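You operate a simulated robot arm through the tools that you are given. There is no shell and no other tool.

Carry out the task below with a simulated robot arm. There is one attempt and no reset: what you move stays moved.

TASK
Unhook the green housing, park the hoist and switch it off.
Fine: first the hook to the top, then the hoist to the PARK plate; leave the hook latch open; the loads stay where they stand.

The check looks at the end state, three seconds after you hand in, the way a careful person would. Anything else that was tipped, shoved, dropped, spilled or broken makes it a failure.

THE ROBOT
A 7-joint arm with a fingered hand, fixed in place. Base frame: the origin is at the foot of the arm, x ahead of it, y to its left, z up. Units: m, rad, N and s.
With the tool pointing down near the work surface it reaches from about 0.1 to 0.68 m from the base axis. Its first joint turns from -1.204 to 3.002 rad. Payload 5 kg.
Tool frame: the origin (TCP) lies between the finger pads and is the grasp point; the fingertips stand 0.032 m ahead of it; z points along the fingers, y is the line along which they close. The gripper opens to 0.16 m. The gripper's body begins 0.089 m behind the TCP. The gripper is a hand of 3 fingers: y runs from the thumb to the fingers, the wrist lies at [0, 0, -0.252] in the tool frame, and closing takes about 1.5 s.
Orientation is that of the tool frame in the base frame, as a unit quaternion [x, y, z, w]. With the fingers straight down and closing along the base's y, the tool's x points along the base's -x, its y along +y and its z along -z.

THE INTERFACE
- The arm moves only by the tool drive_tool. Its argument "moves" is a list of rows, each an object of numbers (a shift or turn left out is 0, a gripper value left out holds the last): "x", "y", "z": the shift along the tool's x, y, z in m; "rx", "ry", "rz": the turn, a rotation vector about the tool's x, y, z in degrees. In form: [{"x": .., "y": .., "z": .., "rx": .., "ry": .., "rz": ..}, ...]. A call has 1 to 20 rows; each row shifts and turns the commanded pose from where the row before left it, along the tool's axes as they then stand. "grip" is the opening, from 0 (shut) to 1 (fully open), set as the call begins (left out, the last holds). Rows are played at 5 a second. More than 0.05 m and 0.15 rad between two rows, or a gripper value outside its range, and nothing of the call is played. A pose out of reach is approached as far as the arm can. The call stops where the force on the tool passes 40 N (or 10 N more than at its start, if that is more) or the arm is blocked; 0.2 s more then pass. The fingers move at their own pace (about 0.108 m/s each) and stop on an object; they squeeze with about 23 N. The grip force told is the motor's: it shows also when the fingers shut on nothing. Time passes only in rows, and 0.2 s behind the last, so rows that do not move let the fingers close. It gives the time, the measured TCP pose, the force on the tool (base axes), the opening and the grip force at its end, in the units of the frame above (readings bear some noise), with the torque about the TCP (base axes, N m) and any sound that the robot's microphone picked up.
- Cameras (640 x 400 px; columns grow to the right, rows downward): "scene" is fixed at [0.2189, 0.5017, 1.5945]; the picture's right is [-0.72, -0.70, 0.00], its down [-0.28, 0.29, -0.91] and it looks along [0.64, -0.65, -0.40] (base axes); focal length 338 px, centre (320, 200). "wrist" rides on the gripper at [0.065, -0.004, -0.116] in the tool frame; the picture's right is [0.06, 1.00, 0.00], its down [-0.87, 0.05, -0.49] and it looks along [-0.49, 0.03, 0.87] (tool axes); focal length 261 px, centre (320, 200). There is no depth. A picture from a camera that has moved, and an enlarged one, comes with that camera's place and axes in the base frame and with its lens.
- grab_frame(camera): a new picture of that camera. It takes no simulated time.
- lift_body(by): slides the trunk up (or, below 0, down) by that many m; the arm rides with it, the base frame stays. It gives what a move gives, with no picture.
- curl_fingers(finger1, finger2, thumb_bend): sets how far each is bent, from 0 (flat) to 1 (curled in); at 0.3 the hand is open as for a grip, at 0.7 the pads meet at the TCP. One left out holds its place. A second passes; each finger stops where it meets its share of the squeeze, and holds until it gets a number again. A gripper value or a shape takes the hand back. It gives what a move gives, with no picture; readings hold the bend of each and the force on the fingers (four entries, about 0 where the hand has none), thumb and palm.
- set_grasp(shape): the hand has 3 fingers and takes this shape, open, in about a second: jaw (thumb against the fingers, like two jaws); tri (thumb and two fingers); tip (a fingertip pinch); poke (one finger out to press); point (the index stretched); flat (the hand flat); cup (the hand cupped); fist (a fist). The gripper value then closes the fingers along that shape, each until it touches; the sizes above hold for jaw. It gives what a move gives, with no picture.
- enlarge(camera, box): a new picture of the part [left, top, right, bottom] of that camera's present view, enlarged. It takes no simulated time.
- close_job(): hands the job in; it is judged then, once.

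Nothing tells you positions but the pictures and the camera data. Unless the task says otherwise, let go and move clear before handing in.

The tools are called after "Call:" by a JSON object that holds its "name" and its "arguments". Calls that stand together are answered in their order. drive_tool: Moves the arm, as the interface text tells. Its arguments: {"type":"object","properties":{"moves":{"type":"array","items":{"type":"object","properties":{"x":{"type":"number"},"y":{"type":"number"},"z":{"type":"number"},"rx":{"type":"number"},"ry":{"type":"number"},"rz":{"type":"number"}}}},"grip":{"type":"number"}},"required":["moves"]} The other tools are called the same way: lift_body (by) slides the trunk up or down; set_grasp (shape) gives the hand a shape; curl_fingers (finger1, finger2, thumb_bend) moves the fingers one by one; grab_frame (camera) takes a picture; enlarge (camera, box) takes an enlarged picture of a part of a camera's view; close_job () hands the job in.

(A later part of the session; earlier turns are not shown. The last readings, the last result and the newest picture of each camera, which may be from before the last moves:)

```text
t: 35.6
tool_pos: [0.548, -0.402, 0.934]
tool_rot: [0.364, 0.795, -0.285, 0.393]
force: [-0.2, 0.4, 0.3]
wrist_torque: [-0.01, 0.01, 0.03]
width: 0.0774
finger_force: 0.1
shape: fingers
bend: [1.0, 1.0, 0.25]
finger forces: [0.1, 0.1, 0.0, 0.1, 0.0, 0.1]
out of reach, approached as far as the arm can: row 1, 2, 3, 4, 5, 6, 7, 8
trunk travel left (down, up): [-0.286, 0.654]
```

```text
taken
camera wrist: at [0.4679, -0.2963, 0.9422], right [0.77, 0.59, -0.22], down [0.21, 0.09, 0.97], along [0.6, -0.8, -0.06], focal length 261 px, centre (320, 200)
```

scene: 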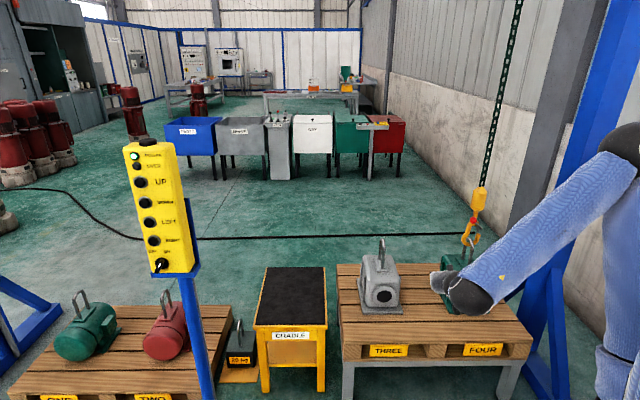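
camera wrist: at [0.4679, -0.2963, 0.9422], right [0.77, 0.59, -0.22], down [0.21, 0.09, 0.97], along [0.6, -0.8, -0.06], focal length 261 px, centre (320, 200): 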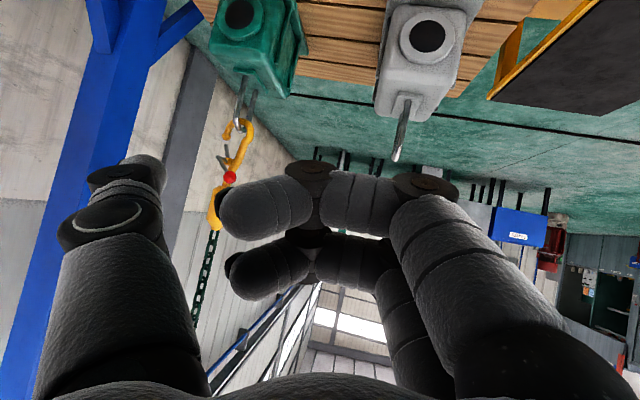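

The first joint is near its right-hand limit with the elbow swung out to the side. I'll stretch the arm farther out with the hand turned back left, then sweep around to the hook with the arm extended.

Call:
{"name": "lift_body", "arguments": {"by": 0.1}}

Call:
{"name": "drive_tool", "arguments": {"moves": [{"x": -0.0255, "y": 0.025, "z": 0.016, "rx": -3}, {"x": -0.0255, "y": 0.025, "z": 0.016, "rx": -3}, {"x": -0.0255, "y": 0.025, "z": 0.016, "rx": -3}, {"x": -0.0255, "y": 0.025, "z": 0.016, "rx": -3}, {"x": -0.0255, "y": 0.025, "z": 0.016, "rx": -3}, {"x": -0.0255, "y": 0.025, "z": 0.016, "rx": -3}, {"x": -0.0255, "y": 0.025, "z": 0.016, "rx": -3}, {"x": -0.0255, "y": 0.025, "z": 0.016, "rx": -3}]}}

Call:
{"name": "grab_frame", "arguments": {"camera": "scene"}}

```text
t: 37.0
tool_pos: [0.5496, -0.4033, 1.0341]
tool_rot: [0.364, 0.795, -0.284, 0.393]
force: [-0.1, -0.9, 0.3]
wrist_torque: [-0.01, 0.0, 0.01]
width: 0.0775
finger_force: 0.0
shape: fingers
bend: [1.0, 1.0, 0.25]
finger forces: [0.1, 0.1, 0.1, 0.0, 0.0, 0.0]
trunk travel left (down, up): [-0.386, 0.554]
```

```text
t: 38.8
tool_pos: [0.8475, -0.4125, 1.1192]
tool_rot: [0.276, 0.837, -0.112, 0.46]
force: [0.3, -1.1, 0.0]
wrist_torque: [-0.01, 0.02, -0.01]
width: 0.0773
finger_force: 0.1
shape: fingers
bend: [1.0, 1.0, 0.25]
finger forces: [0.1, 0.0, 0.0, 0.0, 0.1, 0.0]
out of reach, approached as far as the arm can: row 1
trunk travel left (down, up): [-0.386, 0.554]
```

```text
taken
```

scene: 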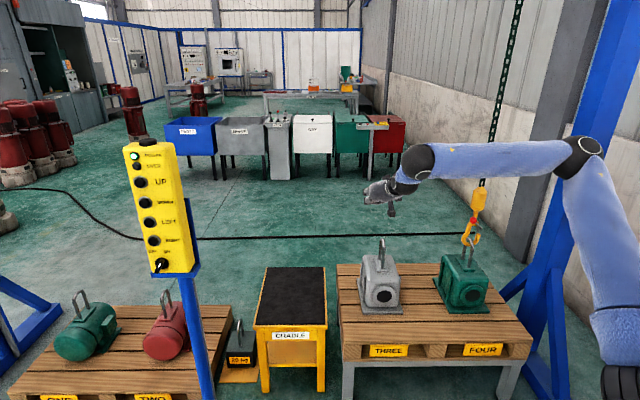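

The arm is stretched out now, with the shoulder low on the right. I'll sweep the hand right toward the hook in small steps.

Call:
{"name": "drive_tool", "arguments": {"moves": [{"y": -0.04, "rx": 2}, {"y": -0.04, "rx": 2}, {"y": -0.04, "rx": 2}, {"y": -0.04, "rx": 2}, {"y": -0.04, "rx": 2}, {"y": -0.04, "rx": 2}]}}

Call:
{"name": "grab_frame", "arguments": {"camera": "scene"}}

Call:
{"name": "grab_frame", "arguments": {"camera": "wrist"}}

```text
t: 40.2
tool_pos: [0.7287, -0.5937, 1.1145]
tool_rot: [0.318, 0.822, -0.195, 0.43]
force: [0.7, -0.1, 0.1]
wrist_torque: [0.02, 0.02, -0.03]
width: 0.0772
finger_force: 0.0
shape: fingers
bend: [1.0, 1.0, 0.25]
finger forces: [0.1, 0.1, 0.0, 0.0, 0.0, 0.0]
out of reach, approached as far as the arm can: row 6
trunk travel left (down, up): [-0.386, 0.554]
```

```text
taken
```

scene: 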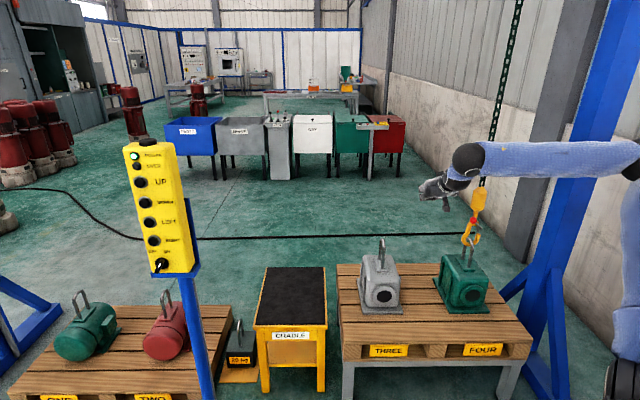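

```text
taken
camera wrist: at [0.6292, -0.5048, 1.1259], right [0.66, 0.74, -0.1], down [0.12, 0.02, 0.99], along [0.74, -0.67, -0.08], focal length 261 px, centre (320, 200)
```

wrist: 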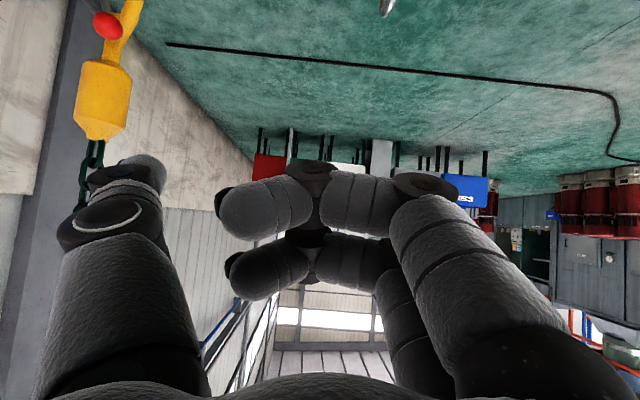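

The hook block is about 0.4 m away. I'll lower the trunk 0.18 m so the camera looks level at the hook and latch.

Call:
{"name": "lift_body", "arguments": {"by": -0.18}}

Call:
{"name": "grab_frame", "arguments": {"camera": "wrist"}}

Call:
{"name": "enlarge", "arguments": {"camera": "wrist", "box": [40, 0, 200, 180]}}

Call:
{"name": "enlarge", "arguments": {"camera": "scene", "box": [430, 160, 530, 320]}}

```text
t: 42.2
tool_pos: [0.7286, -0.5928, 0.9371]
tool_rot: [0.318, 0.823, -0.194, 0.43]
force: [0.6, -0.2, 0.9]
wrist_torque: [-0.01, -0.02, -0.01]
width: 0.0772
finger_force: 0.0
shape: fingers
bend: [1.0, 1.0, 0.25]
finger forces: [0.0, 0.0, 0.0, 0.0, 0.1, 0.0]
trunk travel left (down, up): [-0.206, 0.734]
```

```text
taken
camera wrist: at [0.628, -0.5041, 0.9474], right [0.66, 0.74, -0.1], down [0.12, 0.02, 0.99], along [0.74, -0.67, -0.08], focal length 261 px, centre (320, 200)
```

wrist: 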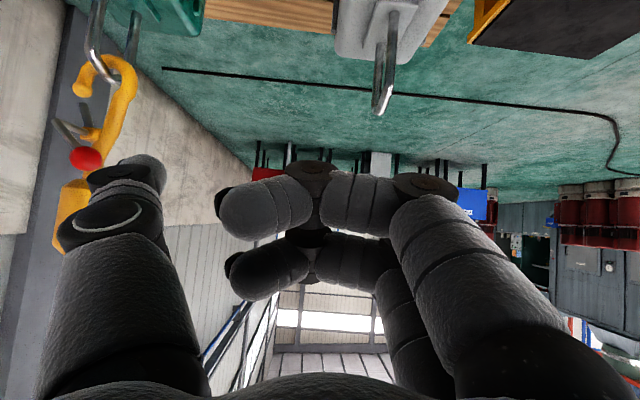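

```text
2.22 times, centred on (120, 90) of wrist
camera zoom: at [0.628, -0.5041, 0.9474], right [0.66, 0.74, -0.1], down [0.12, 0.02, 0.99], along [0.74, -0.67, -0.08], focal length 579 px, centre (764, 444)
```

zoom: 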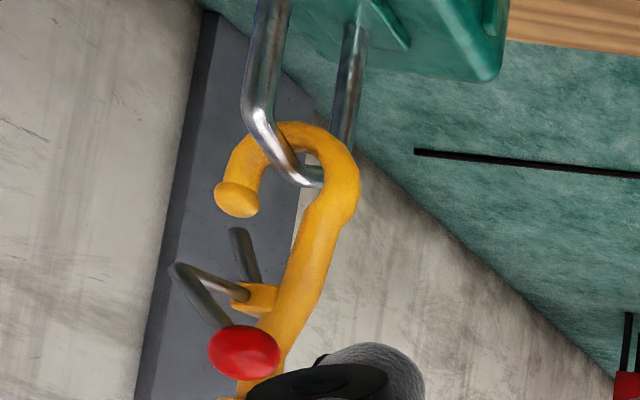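

```text
2.50 times, centred on (480, 240) of scene
camera zoom: at [0.2189, 0.5017, 1.5945], right [-0.72, -0.7, 0.0], down [-0.28, 0.29, -0.91], along [0.64, -0.65, -0.4], focal length 844 px, centre (-80, 100)
```

zoom: 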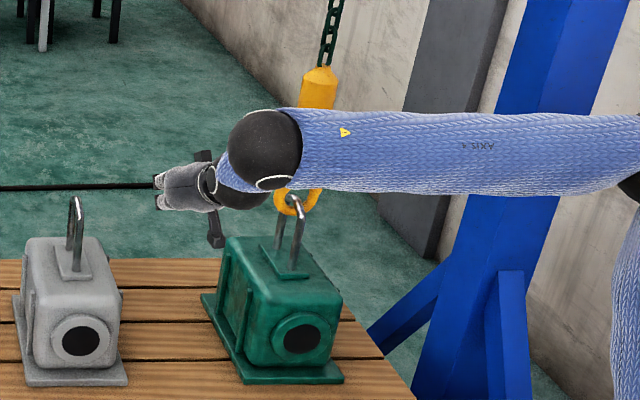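

The picture is clear: the latch tongue closes the mouth, and an axle runs out of the hook toward me. It ends in a crank with the red ball at about (0.675, -0.962, 0.895), so pushing the ball to scene-right should swing the tongue inward; I'll move nearer first.

Call:
{"name": "drive_tool", "arguments": {"moves": [{"x": -0.0129, "y": -0.0205, "z": 0.0209}, {"x": -0.0129, "y": -0.0205, "z": 0.0209}, {"x": -0.0129, "y": -0.0205, "z": 0.0209}, {"x": -0.0129, "y": -0.0205, "z": 0.0209}]}}

Call:
{"name": "grab_frame", "arguments": {"camera": "wrist"}}

Call:
{"name": "enlarge", "arguments": {"camera": "scene", "box": [400, 140, 520, 300]}}

```text
t: 43.2
tool_pos: [0.7408, -0.721, 0.934]
tool_rot: [0.318, 0.822, -0.194, 0.43]
force: [0.9, -0.6, -0.2]
wrist_torque: [-0.03, -0.05, -0.03]
width: 0.0775
finger_force: 0.1
shape: fingers
bend: [1.0, 1.0, 0.25]
finger forces: [0.0, 0.0, 0.1, 0.0, 0.0, 0.0]
trunk travel left (down, up): [-0.206, 0.734]
```

```text
taken
camera wrist: at [0.6412, -0.632, 0.9453], right [0.66, 0.74, -0.1], down [0.12, 0.02, 0.99], along [0.74, -0.67, -0.08], focal length 261 px, centre (320, 200)
```

wrist: 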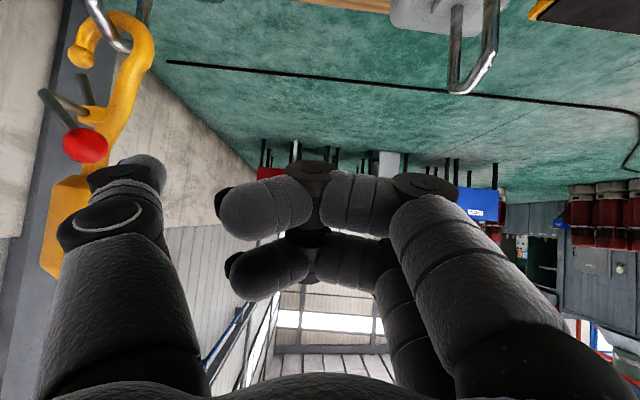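

```text
2.50 times, centred on (460, 220) of scene
camera zoom: at [0.2189, 0.5017, 1.5945], right [-0.72, -0.7, 0.0], down [-0.28, 0.29, -0.91], along [0.64, -0.65, -0.4], focal length 844 px, centre (-30, 150)
```

zoom: 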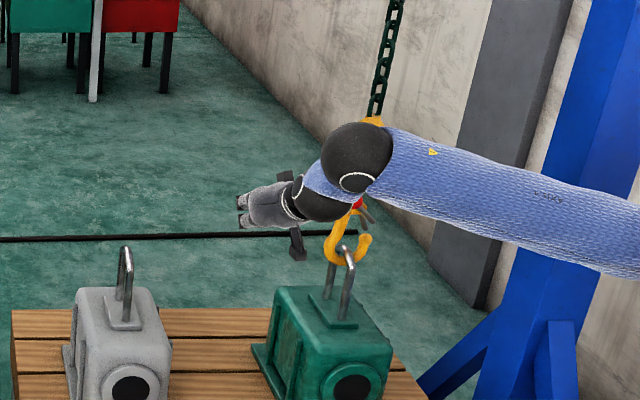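

The ball is at about (0.675, -0.970, 0.892), with its crank pivot at (0.640, -1.000, 0.851). I'll slide the thumb alongside it on the scene-left side, then look before pushing.

Call:
{"name": "drive_tool", "arguments": {"moves": [{"x": -0.0075, "z": 0.029}, {"x": -0.0075, "z": 0.029}, {"x": -0.0075, "z": 0.029}, {"x": -0.0075, "z": 0.029}, {"y": -0.02}, {"y": -0.02}]}}

Call:
{"name": "grab_frame", "arguments": {"camera": "wrist"}}

Call:
{"name": "enlarge", "arguments": {"camera": "scene", "box": [400, 140, 520, 300]}}

```text
t: 44.6
tool_pos: [0.792, -0.8285, 0.8966]
tool_rot: [0.319, 0.822, -0.195, 0.43]
force: [0.3, -0.7, -0.8]
wrist_torque: [-0.01, 0.01, -0.02]
width: 0.0776
finger_force: 0.2
shape: fingers
bend: [1.0, 1.0, 0.25]
finger forces: [0.1, 0.1, 0.0, 0.0, 0.0, 0.1]
trunk travel left (down, up): [-0.206, 0.734]
```

```text
taken
camera wrist: at [0.6937, -0.7398, 0.9074], right [0.66, 0.74, -0.1], down [0.12, 0.02, 0.99], along [0.74, -0.67, -0.08], focal length 261 px, centre (320, 200)
```

wrist: 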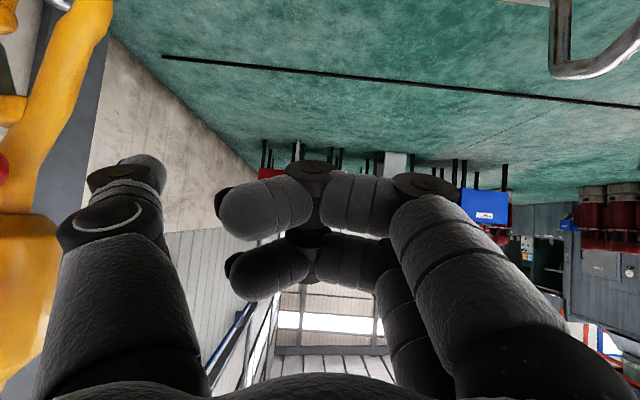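

```text
2.50 times, centred on (460, 220) of scene
camera zoom: at [0.2189, 0.5017, 1.5945], right [-0.72, -0.7, 0.0], down [-0.28, 0.29, -0.91], along [0.64, -0.65, -0.4], focal length 844 px, centre (-30, 150)
```

zoom: 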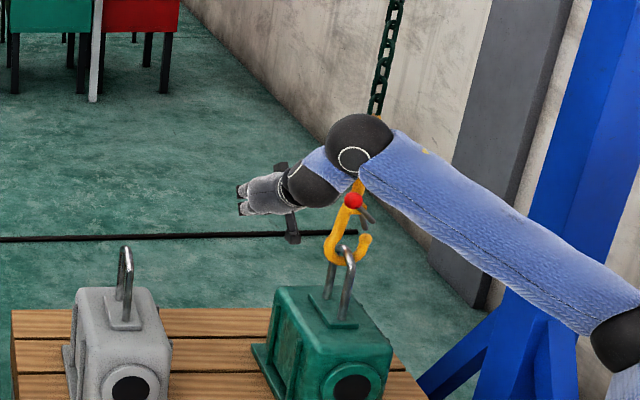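

The thumb is beside the ball, about 5 cm to its scene-left. I'll push slowly toward scene-right and watch the force.

Call:
{"name": "drive_tool", "arguments": {"moves": [{"z": 0.012}, {"y": -0.015}, {"y": -0.015}, {"y": -0.01}, {"y": -0.01}]}}

Call:
{"name": "enlarge", "arguments": {"camera": "scene", "box": [430, 180, 510, 280]}}

Call:
{"name": "grab_frame", "arguments": {"camera": "wrist"}}

```text
t: 45.8
tool_pos: [0.767, -0.8721, 0.894]
tool_rot: [0.318, 0.822, -0.194, 0.43]
force: [-0.2, -0.1, 0.2]
wrist_torque: [-0.01, -0.02, -0.01]
width: 0.0776
finger_force: 0.1
shape: fingers
bend: [1.0, 1.0, 0.25]
finger forces: [0.0, 0.0, 0.0, 0.1, 0.1, 0.1]
trunk travel left (down, up): [-0.206, 0.734]
```

```text
4.00 times, centred on (470, 230) of scene
camera zoom: at [0.2189, 0.5017, 1.5945], right [-0.72, -0.7, 0.0], down [-0.28, 0.29, -0.91], along [0.64, -0.65, -0.4], focal length 1351 px, centre (-280, 80)
```

zoom: 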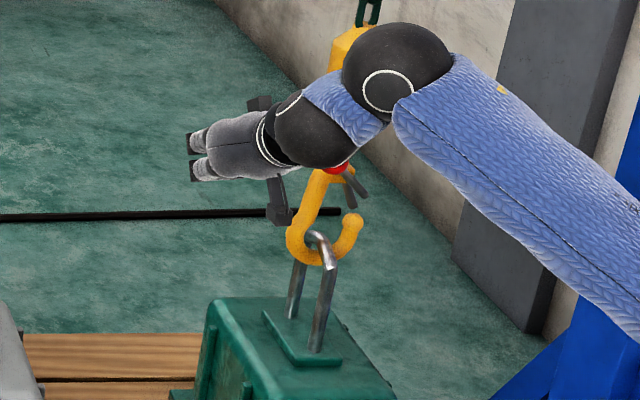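

```text
taken
camera wrist: at [0.6679, -0.7834, 0.9053], right [0.66, 0.74, -0.1], down [0.12, 0.02, 0.99], along [0.74, -0.67, -0.08], focal length 261 px, centre (320, 200)
```

wrist: 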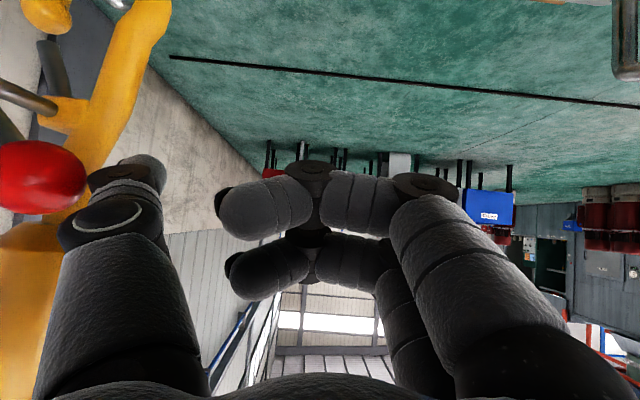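

The thumb is right at the ball now. I'll push on in 1 cm steps.

Call:
{"name": "drive_tool", "arguments": {"moves": [{"y": -0.01}, {"y": -0.01}, {"y": -0.01}]}}

Call:
{"name": "grab_frame", "arguments": {"camera": "wrist"}}

```text
t: 46.6
tool_pos: [0.7485, -0.8912, 0.897]
tool_rot: [0.318, 0.822, -0.194, 0.431]
force: [19.6, 10.7, 9.5]
wrist_torque: [-0.59, 0.66, 0.41]
width: 0.0713
finger_force: 11.3
shape: fingers
bend: [1.0, 1.0, 0.29]
finger forces: [0.1, 0.0, 0.0, 0.0, 22.5, 0.0]
trunk travel left (down, up): [-0.206, 0.734]
```

```text
taken
camera wrist: at [0.6485, -0.8022, 0.9076], right [0.66, 0.74, -0.1], down [0.12, 0.02, 0.99], along [0.74, -0.67, -0.07], focal length 261 px, centre (320, 200)
```

wrist: 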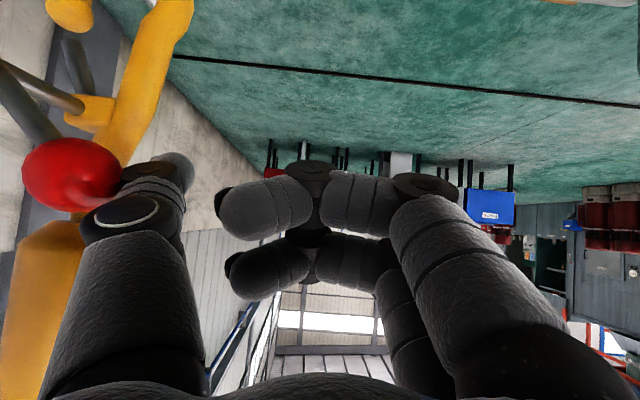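

The thumb met the ball slightly above its centre and pushed it toward its pivot, so it jammed at about 22 N. I'll back off, drop about 3 cm and push up and to scene-right instead, along the crank's arc.

Call:
{"name": "drive_tool", "arguments": {"moves": [{"y": 0.015}, {"y": 0.015}, {"x": 0.0117, "z": 0.0078}, {"x": 0.0117, "z": 0.0078}]}}

Call:
{"name": "grab_frame", "arguments": {"camera": "wrist"}}

Call:
{"name": "enlarge", "arguments": {"camera": "scene", "box": [430, 180, 510, 280]}}

```text
t: 47.6
tool_pos: [0.7658, -0.8736, 0.8644]
tool_rot: [0.318, 0.823, -0.194, 0.43]
force: [-0.5, 0.5, 0.0]
wrist_torque: [0.01, 0.01, -0.02]
width: 0.0773
finger_force: 0.1
shape: fingers
bend: [1.0, 1.0, 0.25]
finger forces: [0.0, 0.0, 0.0, 0.1, 0.0, 0.0]
trunk travel left (down, up): [-0.206, 0.734]
```

```text
taken
camera wrist: at [0.667, -0.785, 0.8757], right [0.66, 0.74, -0.1], down [0.12, 0.02, 0.99], along [0.74, -0.67, -0.08], focal length 261 px, centre (320, 200)
```

wrist: 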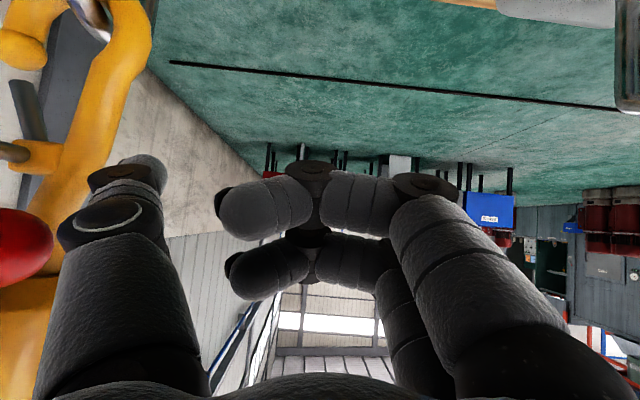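

```text
4.00 times, centred on (470, 230) of scene
camera zoom: at [0.2189, 0.5017, 1.5945], right [-0.72, -0.7, 0.0], down [-0.28, 0.29, -0.91], along [0.64, -0.65, -0.4], focal length 1351 px, centre (-280, 80)
```

zoom: 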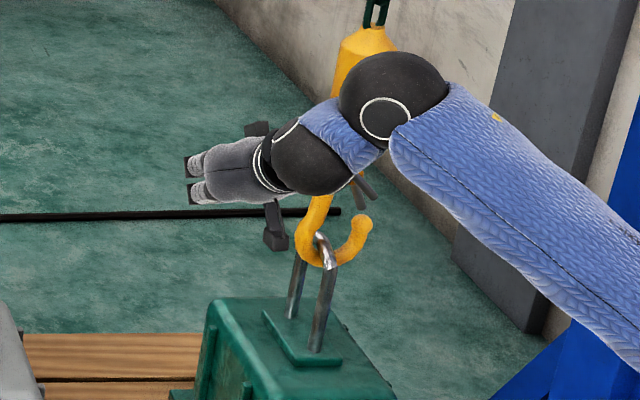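

The ball barely moved and is still at about (0.667, -0.97, 0.90). I'll set the thumb tip below and left of it, then push up and to scene-right.

Call:
{"name": "drive_tool", "arguments": {"moves": [{"x": 0.01, "z": -0.012}, {"x": 0.01, "z": -0.006}, {"x": -0.006, "y": -0.0085, "z": -0.0045}, {"x": -0.006, "y": -0.0085, "z": -0.0045}, {"x": -0.006, "y": -0.0085, "z": -0.0045}]}}

Call:
{"name": "drive_tool", "arguments": {"moves": [{"x": -0.006, "y": -0.0085, "z": -0.0045}, {"x": -0.006, "y": -0.0085, "z": -0.0045}]}}

Call:
{"name": "grab_frame", "arguments": {"camera": "wrist"}}

Call:
{"name": "enlarge", "arguments": {"camera": "scene", "box": [430, 180, 510, 280]}}

```text
t: 48.8
tool_pos: [0.7318, -0.8692, 0.883]
tool_rot: [0.319, 0.822, -0.195, 0.43]
force: [2.0, 12.2, -13.0]
wrist_torque: [0.85, -0.74, -0.58]
width: 0.0731
finger_force: 7.4
shape: fingers
bend: [1.0, 1.0, 0.28]
finger forces: [0.0, 0.0, 0.1, 0.0, 15.9, 0.0]
trunk travel left (down, up): [-0.206, 0.734]
```

```text
t: 49.3
tool_pos: [0.7243, -0.8742, 0.8931]
tool_rot: [0.315, 0.823, -0.194, 0.43]
force: [10.8, 28.0, -11.2]
wrist_torque: [0.58, -0.52, -0.82]
width: 0.0676
finger_force: 15.9
shape: fingers
bend: [1.0, 1.0, 0.32]
finger forces: [0.0, 0.0, 0.0, 0.0, 32.2, 0.0]
trunk travel left (down, up): [-0.206, 0.734]
stopped in row 2: the force on the tool passed its limit at 41 N (the readings are from after the stop); the commanded pose is now the measured one
```

```text
taken
camera wrist: at [0.6243, -0.7858, 0.9042], right [0.66, 0.75, -0.1], down [0.12, 0.02, 0.99], along [0.74, -0.67, -0.08], focal length 261 px, centre (320, 200)
```

wrist: 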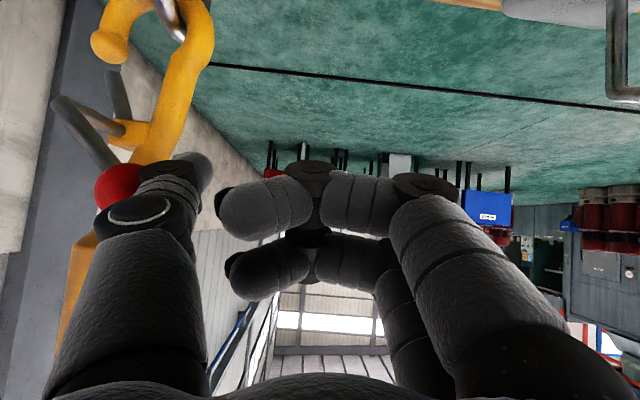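

```text
4.00 times, centred on (470, 230) of scene
camera zoom: at [0.2189, 0.5017, 1.5945], right [-0.72, -0.7, 0.0], down [-0.28, 0.29, -0.91], along [0.64, -0.65, -0.4], focal length 1351 px, centre (-280, 80)
```

zoom: 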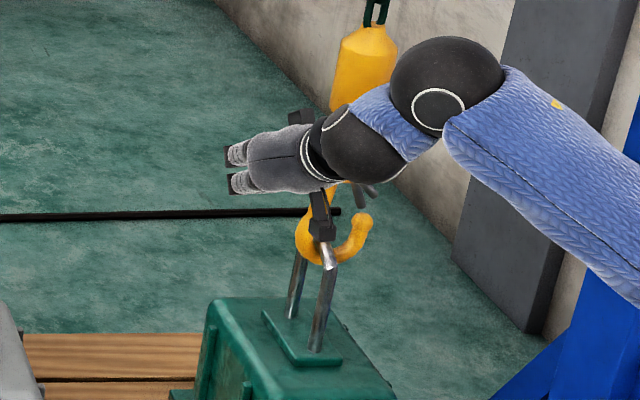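

That push swung the whole hook about 1 cm and did not turn the crank, so it may open the other way. I'll back off, take the jaw shape and hold the ball itself, so I can turn it either way under control.

Call:
{"name": "drive_tool", "arguments": {"moves": [{"y": 0.02}, {"y": 0.03}, {"z": -0.04}, {"z": -0.04}, {"z": -0.04}, {"z": -0.03}]}}

Call:
{"name": "set_grasp", "arguments": {"shape": "jaw"}}

Call:
{"name": "drive_tool", "arguments": {"moves": [{}, {}], "grip": 1}}

Call:
{"name": "grab_frame", "arguments": {"camera": "wrist"}}

Call:
{"name": "enlarge", "arguments": {"camera": "scene", "box": [430, 180, 510, 280]}}

```text
t: 50.7
tool_pos: [0.7184, -0.7561, 0.9635]
tool_rot: [0.318, 0.822, -0.195, 0.43]
force: [1.3, -0.3, -0.7]
wrist_torque: [-0.04, 0.03, 0.03]
width: 0.0773
finger_force: 0.0
shape: fingers
bend: [1.0, 1.0, 0.25]
finger forces: [0.1, 0.0, 0.0, 0.0, 0.0, 0.0]
out of reach, approached as far as the arm can: row 5, 6
trunk travel left (down, up): [-0.206, 0.734]
```

```text
t: 51.6
tool_pos: [0.7179, -0.7556, 0.9636]
tool_rot: [0.317, 0.823, -0.194, 0.43]
force: [1.0, 0.7, 0.3]
wrist_torque: [-0.02, 0.02, 0.01]
width: 0.1597
finger_force: 0.1
shape: jaw
bend: [0.3, 0.3, 0.3]
finger forces: [0.0, 0.0, 0.0, 0.1, 0.0, 0.0]
trunk travel left (down, up): [-0.206, 0.734]
```

```text
t: 52.2
tool_pos: [0.7178, -0.7567, 0.9631]
tool_rot: [0.317, 0.823, -0.194, 0.43]
force: [-0.7, -0.1, 0.4]
wrist_torque: [0.01, 0.03, 0.05]
width: 0.16
finger_force: 0.1
shape: jaw
bend: [0.3, 0.3, 0.3]
finger forces: [0.0, 0.1, 0.0, 0.0, 0.1, 0.0]
trunk travel left (down, up): [-0.206, 0.734]
```

```text
taken
camera wrist: at [0.6179, -0.6673, 0.9749], right [0.66, 0.74, -0.1], down [0.12, 0.02, 0.99], along [0.74, -0.67, -0.08], focal length 261 px, centre (320, 200)
```

wrist: 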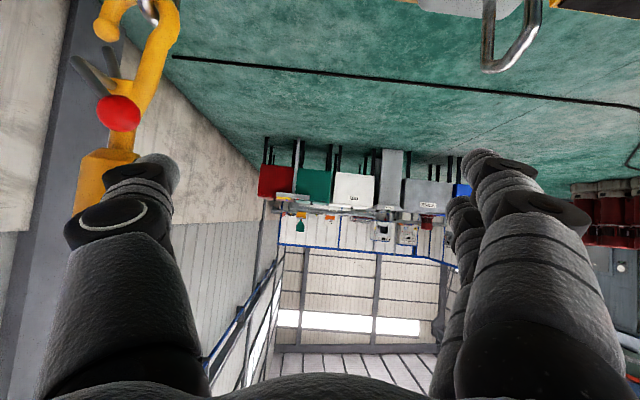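

```text
4.00 times, centred on (470, 230) of scene
camera zoom: at [0.2189, 0.5017, 1.5945], right [-0.72, -0.7, 0.0], down [-0.28, 0.29, -0.91], along [0.64, -0.65, -0.4], focal length 1351 px, centre (-280, 80)
```

zoom: 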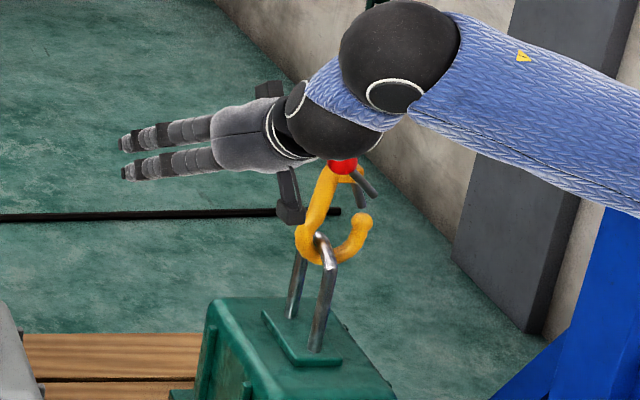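

The ball is back at about (0.667, -0.979, 0.892). I'll bring the open jaw in line with it, check, and then move in.

Call:
{"name": "lift_body", "arguments": {"by": 0.004}}

Call:
{"name": "drive_tool", "arguments": {"moves": [{"y": -0.03, "z": 0.008}, {"y": -0.035, "z": 0.008}, {"y": -0.035, "z": 0.008}, {"y": -0.035, "z": 0.008}, {"y": -0.035, "z": 0.003}, {"y": -0.022}]}}

Call:
{"name": "grab_frame", "arguments": {"camera": "wrist"}}

```text
t: 52.7
tool_pos: [0.718, -0.757, 0.9682]
tool_rot: [0.317, 0.822, -0.194, 0.431]
force: [0.3, -0.5, 0.0]
wrist_torque: [0.03, -0.01, 0.01]
width: 0.16
finger_force: 0.1
shape: jaw
bend: [0.3, 0.3, 0.3]
finger forces: [0.1, 0.0, 0.1, 0.0, 0.0, 0.1]
trunk travel left (down, up): [-0.21, 0.73]
```

```text
t: 54.1
tool_pos: [0.6708, -0.9342, 0.9489]
tool_rot: [0.318, 0.823, -0.194, 0.43]
force: [0.3, 0.2, -0.5]
wrist_torque: [0.0, -0.04, -0.02]
width: 0.1599
finger_force: 0.1
shape: jaw
bend: [0.3, 0.3, 0.3]
finger forces: [0.1, 0.0, 0.1, 0.0, 0.0, 0.0]
out of reach, approached as far as the arm can: row 1, 2, 3, 4, 5, 6
trunk travel left (down, up): [-0.21, 0.73]
```

```text
taken
camera wrist: at [0.5711, -0.8451, 0.9593], right [0.66, 0.74, -0.1], down [0.12, 0.02, 0.99], along [0.74, -0.67, -0.08], focal length 261 px, centre (320, 200)
```

wrist: 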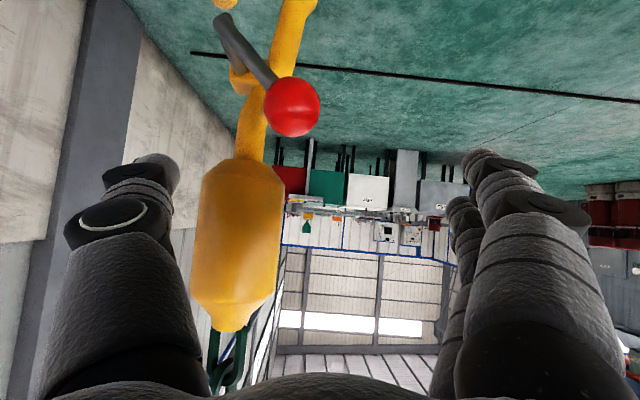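

The ball lies between thumb and fingers now, a few centimetres ahead and below the grasp point. I'll clear the lagging command and close in on it.

Call:
{"name": "lift_body", "arguments": {"by": -0.004}}

Call:
{"name": "drive_tool", "arguments": {"moves": [{"x": 0.01, "y": -0.008, "z": 0.012}, {"x": 0.01, "y": -0.008, "z": 0.012}, {"x": 0.008, "y": -0.006, "z": 0.012}]}}

Call:
{"name": "grab_frame", "arguments": {"camera": "wrist"}}

```text
t: 54.6
tool_pos: [0.6693, -0.9335, 0.944]
tool_rot: [0.318, 0.822, -0.195, 0.431]
force: [-0.3, -0.6, 0.3]
wrist_torque: [0.0, -0.01, -0.02]
width: 0.1601
finger_force: 0.1
shape: jaw
bend: [0.3, 0.3, 0.3]
finger forces: [0.0, 0.0, 0.0, 0.0, 0.0, 0.0]
trunk travel left (down, up): [-0.206, 0.734]
```

```text
t: 55.4
tool_pos: [0.6645, -0.9611, 0.9037]
tool_rot: [0.318, 0.822, -0.195, 0.431]
force: [-0.7, -0.4, -1.3]
wrist_torque: [0.04, 0.02, -0.01]
width: 0.1598
finger_force: 0.0
shape: jaw
bend: [0.3, 0.3, 0.3]
finger forces: [0.0, 0.1, 0.0, 0.1, 0.0, 0.0]
trunk travel left (down, up): [-0.206, 0.734]
```

```text
taken
camera wrist: at [0.5653, -0.8731, 0.9146], right [0.66, 0.74, -0.1], down [0.12, 0.02, 0.99], along [0.74, -0.67, -0.08], focal length 261 px, centre (320, 200)
```

wrist: 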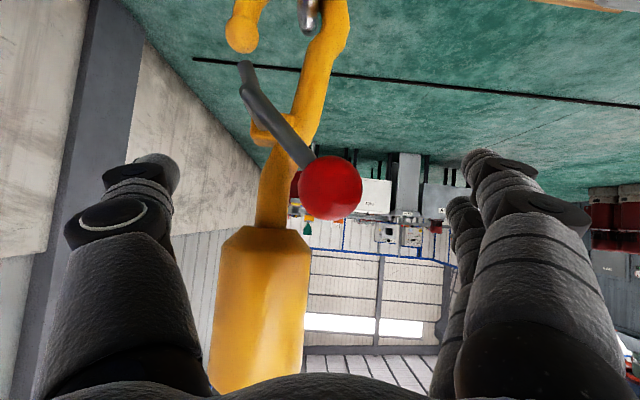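

The ball is nearly centred in the jaw. I'll advance 1.5 cm and close on it.

Call:
{"name": "drive_tool", "arguments": {"moves": [{"y": 0.004, "z": 0.008}, {"z": 0.008}]}}

Call:
{"name": "drive_tool", "arguments": {"moves": [{}, {}, {}, {}, {}, {}, {}, {}], "grip": 0}}

Call:
{"name": "grab_frame", "arguments": {"camera": "wrist"}}

```text
t: 56.0
tool_pos: [0.677, -0.9678, 0.8941]
tool_rot: [0.317, 0.822, -0.194, 0.431]
force: [-0.1, 0.0, -0.7]
wrist_torque: [0.02, 0.0, -0.01]
width: 0.1603
finger_force: 0.0
shape: jaw
bend: [0.3, 0.3, 0.3]
finger forces: [0.0, 0.0, 0.1, 0.0, 0.0, 0.0]
trunk travel left (down, up): [-0.206, 0.734]
```

```text
t: 57.8
tool_pos: [0.6777, -0.9669, 0.895]
tool_rot: [0.317, 0.823, -0.194, 0.43]
force: [3.4, 2.4, -3.5]
wrist_torque: [-0.05, 0.0, -0.06]
width: 0.0077
finger_force: 22.2
shape: jaw
bend: [0.67, 0.68, 0.73]
finger forces: [5.3, 0.1, 0.1, 0.1, 0.0, 0.0]
trunk travel left (down, up): [-0.206, 0.734]
```

```text
taken
camera wrist: at [0.5776, -0.8792, 0.9055], right [0.66, 0.74, -0.1], down [0.12, 0.02, 0.99], along [0.74, -0.67, -0.08], focal length 261 px, centre (320, 200)
```

wrist: 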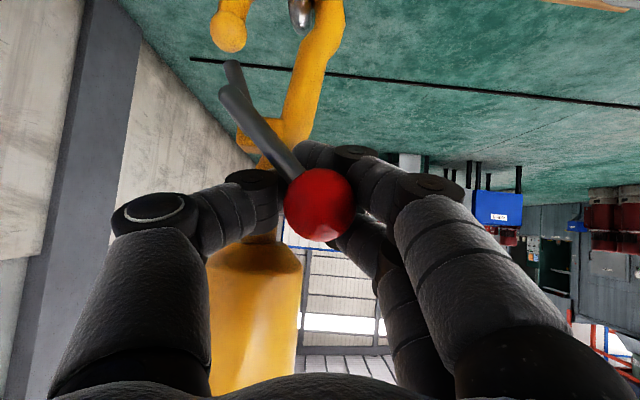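

The fingers closed to almost nothing, so the ball may not be between the pads. I'll zoom in to see what they hold.

Call:
{"name": "enlarge", "arguments": {"camera": "wrist", "box": [180, 0, 480, 300]}}

Call:
{"name": "enlarge", "arguments": {"camera": "scene", "box": [430, 150, 550, 280]}}

```text
1.33 times, centred on (330, 150) of wrist
camera zoom: at [0.5776, -0.8792, 0.9055], right [0.66, 0.74, -0.1], down [0.12, 0.02, 0.99], along [0.74, -0.67, -0.08], focal length 348 px, centre (307, 267)
```

zoom: 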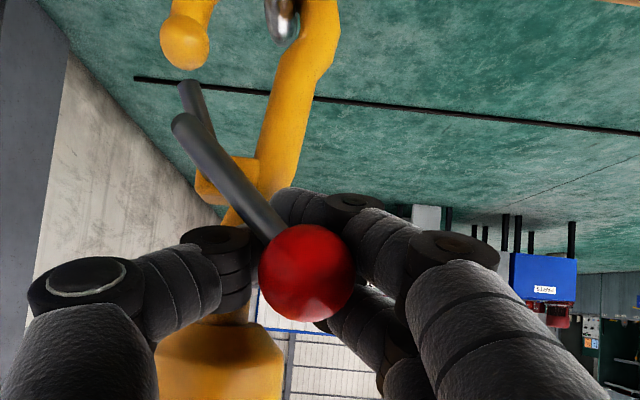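

```text
3.08 times, centred on (490, 215) of scene
camera zoom: at [0.2189, 0.5017, 1.5945], right [-0.72, -0.7, 0.0], down [-0.28, 0.29, -0.91], along [0.64, -0.65, -0.4], focal length 1039 px, centre (-203, 154)
```

zoom: 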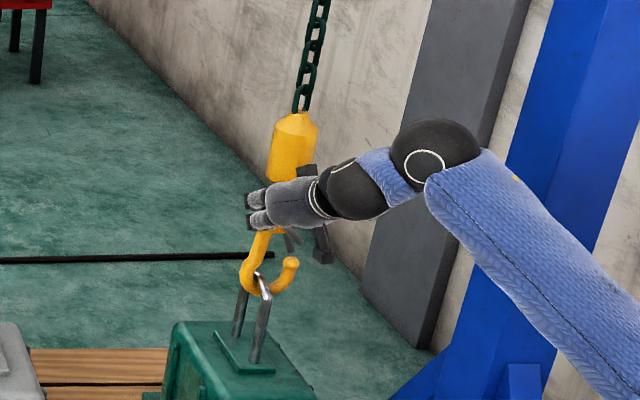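

The fingers are closed just behind the ball, around the crank rod, so the ball is caged. I'll try moving it gently the other way, scene-left and down.

Call:
{"name": "drive_tool", "arguments": {"moves": [{"x": 0.006, "y": 0.007, "z": 0.004}, {"x": 0.006, "y": 0.007, "z": 0.004}]}}

Call:
{"name": "enlarge", "arguments": {"camera": "wrist", "box": [180, 0, 480, 300]}}

```text
t: 58.4
tool_pos: [0.6851, -0.9582, 0.8776]
tool_rot: [0.317, 0.823, -0.195, 0.43]
force: [-0.2, 0.0, 0.5]
wrist_torque: [0.01, -0.01, 0.0]
width: 0.0073
finger_force: 22.8
shape: jaw
bend: [0.67, 0.68, 0.73]
finger forces: [0.0, 0.1, 0.0, 0.1, 0.0, 0.0]
trunk travel left (down, up): [-0.206, 0.734]
```

```text
1.33 times, centred on (330, 150) of wrist
camera zoom: at [0.586, -0.8696, 0.8895], right [0.66, 0.74, -0.1], down [0.12, 0.02, 0.99], along [0.74, -0.67, -0.08], focal length 348 px, centre (307, 267)
```

zoom: 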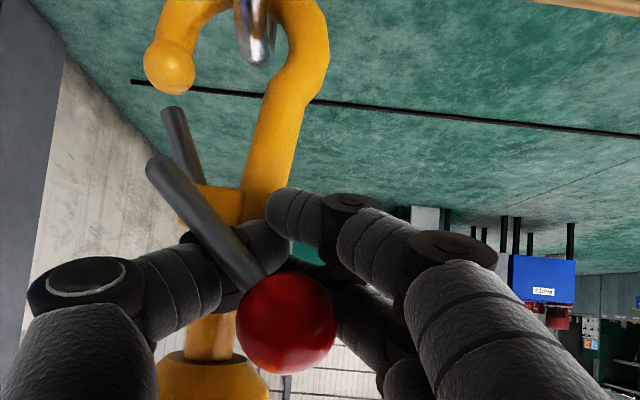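

The ball sits about 3 cm behind the pads, nearer the palm than I estimated. I'll open, back off 3 cm, re-centre and close again.

Call:
{"name": "drive_tool", "arguments": {"moves": [{}, {}, {}, {}, {}], "grip": 1}}

Call:
{"name": "drive_tool", "arguments": {"moves": [{"x": -0.002, "y": -0.0035, "z": -0.015}, {"x": -0.002, "y": -0.0035, "z": -0.013}, {}]}}

Call:
{"name": "enlarge", "arguments": {"camera": "wrist", "box": [180, 0, 480, 300]}}

```text
t: 59.6
tool_pos: [0.6856, -0.9543, 0.8823]
tool_rot: [0.315, 0.822, -0.194, 0.432]
force: [8.2, 31.5, 12.1]
wrist_torque: [-0.21, -0.04, 0.39]
width: 0.1546
finger_force: 0.0
shape: jaw
bend: [0.3, 0.3, 0.45]
finger forces: [0.0, 0.0, 0.0, 0.0, 35.2, 0.0]
trunk travel left (down, up): [-0.206, 0.734]
```

```text
t: 60.4
tool_pos: [0.6662, -0.9462, 0.897]
tool_rot: [0.317, 0.823, -0.195, 0.43]
force: [-0.3, -0.1, 0.0]
wrist_torque: [-0.01, -0.03, 0.01]
width: 0.1599
finger_force: 0.1
shape: jaw
bend: [0.3, 0.3, 0.3]
finger forces: [0.0, 0.0, 0.1, 0.0, 0.1, 0.0]
trunk travel left (down, up): [-0.206, 0.734]
```

```text
1.33 times, centred on (330, 150) of wrist
camera zoom: at [0.5667, -0.8584, 0.908], right [0.66, 0.74, -0.1], down [0.12, 0.02, 0.99], along [0.74, -0.67, -0.08], focal length 348 px, centre (307, 267)
```

zoom: 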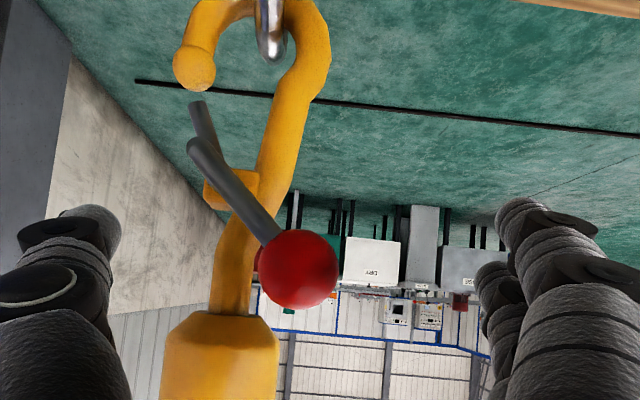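

The ball is now centred at the grasp point, about (0.662, -0.945, 0.898). Closing on it.

Call:
{"name": "drive_tool", "arguments": {"moves": [{}, {}, {}, {}, {}, {}, {}], "grip": 0}}

Call:
{"name": "enlarge", "arguments": {"camera": "wrist", "box": [180, 0, 480, 300]}}

```text
t: 62.0
tool_pos: [0.6653, -0.9456, 0.8973]
tool_rot: [0.317, 0.823, -0.193, 0.43]
force: [-0.1, -1.3, -5.8]
wrist_torque: [0.01, 0.01, -0.07]
width: 0.0058
finger_force: 22.8
shape: jaw
bend: [0.66, 0.7, 0.72]
finger forces: [10.2, 8.3, 0.0, 0.0, 16.5, 0.1]
trunk travel left (down, up): [-0.206, 0.734]
```

```text
1.33 times, centred on (330, 150) of wrist
camera zoom: at [0.5662, -0.8583, 0.9085], right [0.66, 0.74, -0.1], down [0.12, 0.02, 0.99], along [0.74, -0.67, -0.08], focal length 348 px, centre (307, 267)
```

zoom: 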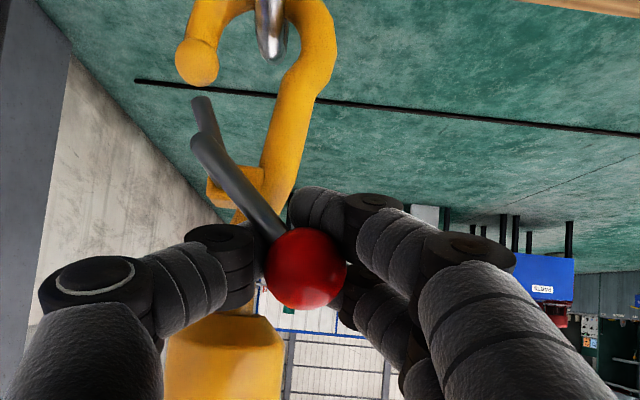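

All three digits now carry force, so they hold the ball or its rod. I'll try scene-left and down in small steps.

Call:
{"name": "drive_tool", "arguments": {"moves": [{"x": 0.006, "y": 0.007, "z": 0.004}, {"x": 0.006, "y": 0.007, "z": 0.004}]}}

Call:
{"name": "enlarge", "arguments": {"camera": "wrist", "box": [180, 0, 480, 300]}}

```text
t: 62.6
tool_pos: [0.6736, -0.937, 0.8846]
tool_rot: [0.318, 0.822, -0.194, 0.432]
force: [12.3, -20.1, 18.0]
wrist_torque: [-0.71, 0.59, 0.37]
width: 0.0032
finger_force: 23.3
shape: jaw
bend: [0.67, 0.7, 0.73]
finger forces: [7.7, 6.8, 0.0, 0.1, 40.6, 0.1]
trunk travel left (down, up): [-0.206, 0.734]
```

```text
1.33 times, centred on (330, 150) of wrist
camera zoom: at [0.575, -0.8484, 0.8952], right [0.66, 0.74, -0.1], down [0.12, 0.02, 0.99], along [0.74, -0.67, -0.07], focal length 348 px, centre (307, 267)
```

zoom: 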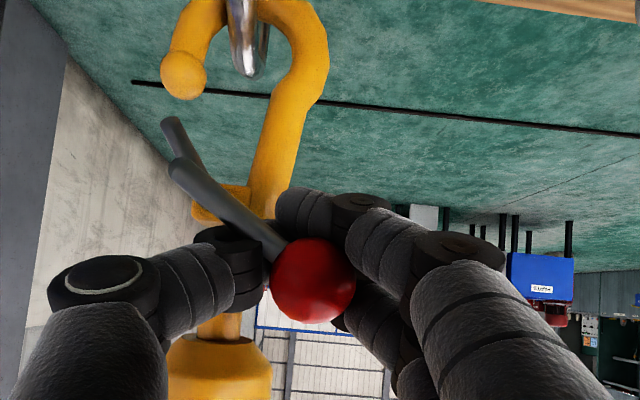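

That works: the ball stayed in hand, and the tongue swung outward, away from the hook tip. I'll keep following the arc downward.

Call:
{"name": "drive_tool", "arguments": {"moves": [{"x": 0.0074, "y": 0.006, "z": 0.0052}, {"x": 0.0082, "y": 0.0044, "z": 0.0056}]}}

Call:
{"name": "enlarge", "arguments": {"camera": "wrist", "box": [180, 0, 480, 300]}}

```text
t: 63.0
tool_pos: [0.6764, -0.9363, 0.8827]
tool_rot: [0.319, 0.819, -0.195, 0.435]
force: [4.4, -15.7, 18.5]
wrist_torque: [-0.73, 0.75, 0.41]
width: 0.0036
finger_force: 22.8
shape: jaw
bend: [0.67, 0.7, 0.73]
finger forces: [11.7, 5.9, 0.0, 0.1, 41.9, 0.0]
trunk travel left (down, up): [-0.206, 0.734]
stopped in row 1: the force on the tool passed its limit at 46 N (the readings are from after the stop); the commanded pose is now the measured one
```

```text
1.33 times, centred on (330, 150) of wrist
camera zoom: at [0.5771, -0.8469, 0.8918], right [0.66, 0.74, -0.09], down [0.11, 0.03, 0.99], along [0.74, -0.67, -0.07], focal length 348 px, centre (307, 267)
```

zoom: 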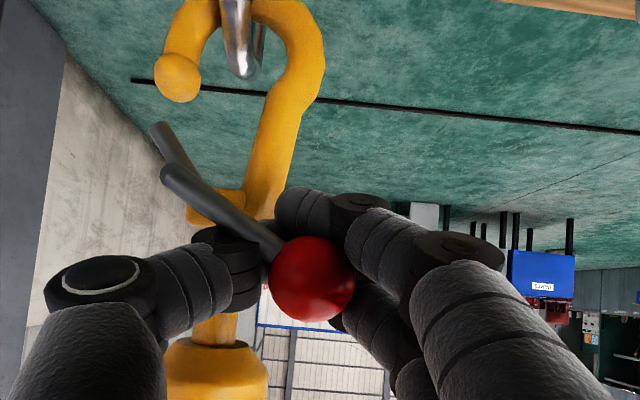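

The tongue has turned about 14° and is now outside the tip. The last step hit the force limit, so I'll continue in smaller steps with less sideways pull.

Call:
{"name": "drive_tool", "arguments": {"moves": [{"x": 0.004, "y": 0.002, "z": 0.0045}, {"x": 0.004, "y": 0.002, "z": 0.004}]}}

Call:
{"name": "enlarge", "arguments": {"camera": "wrist", "box": [180, 0, 480, 300]}}

```text
t: 63.4
tool_pos: [0.6758, -0.9341, 0.8806]
tool_rot: [0.319, 0.817, -0.196, 0.438]
force: [-0.6, -13.4, 19.9]
wrist_torque: [-0.82, 0.89, 0.39]
width: 0.0043
finger_force: 22.6
shape: jaw
bend: [0.67, 0.71, 0.73]
finger forces: [13.7, 4.8, 0.0, 0.0, 45.9, 0.1]
trunk travel left (down, up): [-0.206, 0.734]
stopped in row 2: the force on the tool passed its limit at 45 N (the readings are from after the stop); the commanded pose is now the measured one
```

```text
1.33 times, centred on (330, 150) of wrist
camera zoom: at [0.5784, -0.8463, 0.8894], right [0.67, 0.74, -0.09], down [0.11, 0.03, 0.99], along [0.74, -0.67, -0.06], focal length 348 px, centre (307, 267)
```

zoom: 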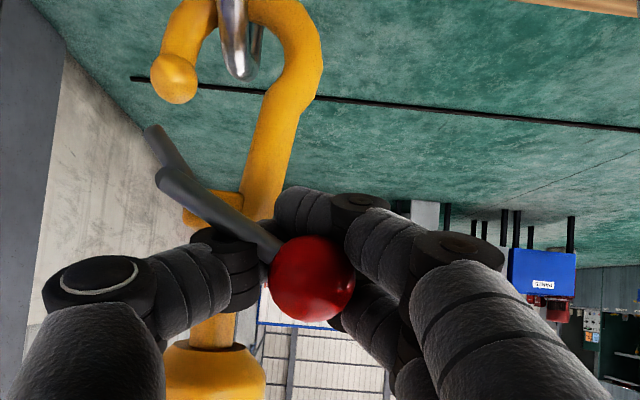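

The crank keeps turning slowly, but the thumb is wedged and wastes force. I'll let go, check whether the latch stays put, and then press the ball down from above.

Call:
{"name": "drive_tool", "arguments": {"moves": [{}, {}, {}, {}, {}], "grip": 1}}

Call:
{"name": "enlarge", "arguments": {"camera": "wrist", "box": [180, 0, 480, 300]}}

```text
t: 64.6
tool_pos: [0.6812, -0.9333, 0.8809]
tool_rot: [0.317, 0.819, -0.195, 0.437]
force: [20.7, 10.9, 23.0]
wrist_torque: [-1.33, 0.19, 1.11]
width: 0.157
finger_force: 0.1
shape: jaw
bend: [0.3, 0.3, 0.38]
finger forces: [0.1, 0.0, 0.1, 0.1, 33.8, 0.1]
trunk travel left (down, up): [-0.206, 0.734]
```

```text
1.33 times, centred on (330, 150) of wrist
camera zoom: at [0.5806, -0.8438, 0.8902], right [0.66, 0.74, -0.1], down [0.11, 0.03, 0.99], along [0.74, -0.67, -0.06], focal length 348 px, centre (307, 267)
```

zoom: 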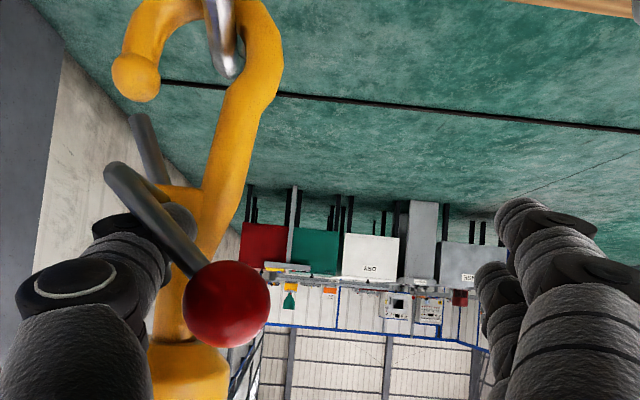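

The thumb is still pushing the hook sideways, and the crank has turned back. I'll withdraw the hand straight back to free it.

Call:
{"name": "drive_tool", "arguments": {"moves": [{"y": 0.01, "z": -0.01}, {"z": -0.02}, {"z": -0.02}, {"z": -0.02}, {"x": -0.01, "z": -0.01}]}}

Call:
{"name": "grab_frame", "arguments": {"camera": "wrist"}}

Call:
{"name": "enlarge", "arguments": {"camera": "wrist", "box": [120, 0, 360, 150]}}

```text
t: 65.1
tool_pos: [0.6847, -0.919, 0.8698]
tool_rot: [0.314, 0.823, -0.199, 0.429]
force: [18.5, 7.5, 0.6]
wrist_torque: [0.13, -0.37, 1.08]
width: 0.1579
finger_force: 0.1
shape: jaw
bend: [0.3, 0.3, 0.36]
finger forces: [0.1, 0.0, 0.1, 0.0, 19.4, 0.0]
out of reach, approached as far as the arm can: row 2
trunk travel left (down, up): [-0.206, 0.734]
stopped in row 2: the force on the tool passed its limit at 65 N (the readings are from after the stop); the commanded pose is now the measured one
```

```text
taken
camera wrist: at [0.5854, -0.8302, 0.8813], right [0.66, 0.74, -0.11], down [0.13, 0.03, 0.99], along [0.74, -0.67, -0.08], focal length 261 px, centre (320, 200)
```

wrist: 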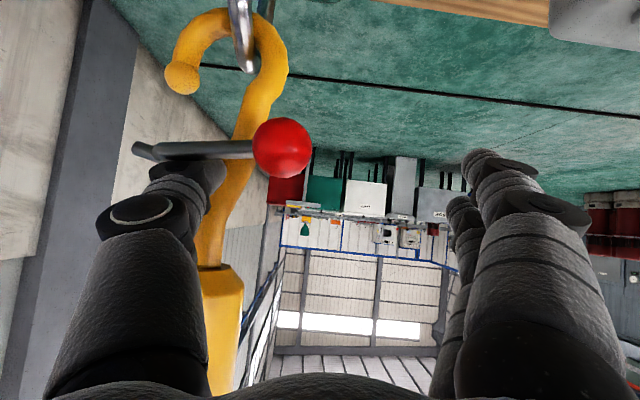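

```text
2.67 times, centred on (240, 75) of wrist
camera zoom: at [0.5854, -0.8302, 0.8813], right [0.66, 0.74, -0.11], down [0.13, 0.03, 0.99], along [0.74, -0.67, -0.08], focal length 695 px, centre (533, 533)
```

zoom: 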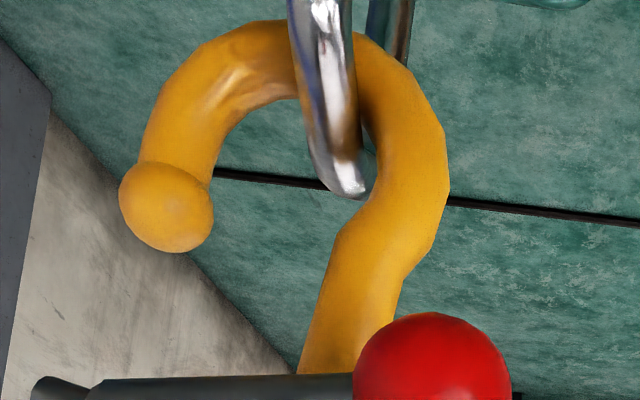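

That swung the latch fully open: the crank is horizontal and the tongue points straight out from the hook. I'll ease the thumb off the shank first, then lift away from the rod.

Call:
{"name": "drive_tool", "arguments": {"moves": [{"y": 0.008}, {"y": 0.008}]}}

Call:
{"name": "grab_frame", "arguments": {"camera": "wrist"}}

```text
t: 65.7
tool_pos: [0.6939, -0.9101, 0.8668]
tool_rot: [0.316, 0.823, -0.2, 0.428]
force: [7.0, 4.7, -2.8]
wrist_torque: [0.34, -0.29, 0.27]
width: 0.1592
finger_force: 0.0
shape: jaw
bend: [0.3, 0.3, 0.33]
finger forces: [0.0, 0.1, 0.0, 0.0, 8.1, 0.0]
trunk travel left (down, up): [-0.206, 0.734]
```

```text
taken
camera wrist: at [0.5943, -0.8208, 0.8788], right [0.66, 0.74, -0.11], down [0.13, 0.03, 0.99], along [0.74, -0.67, -0.08], focal length 261 px, centre (320, 200)
```

wrist: 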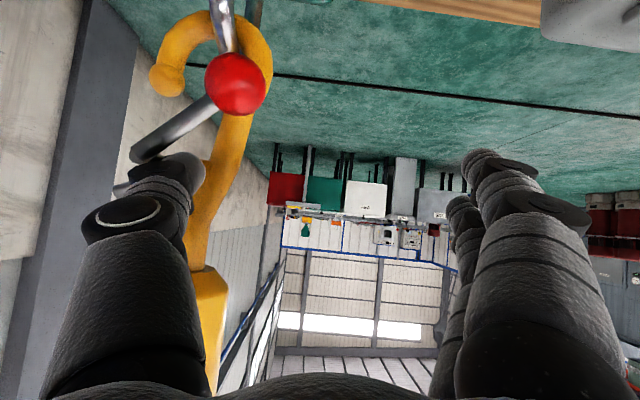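

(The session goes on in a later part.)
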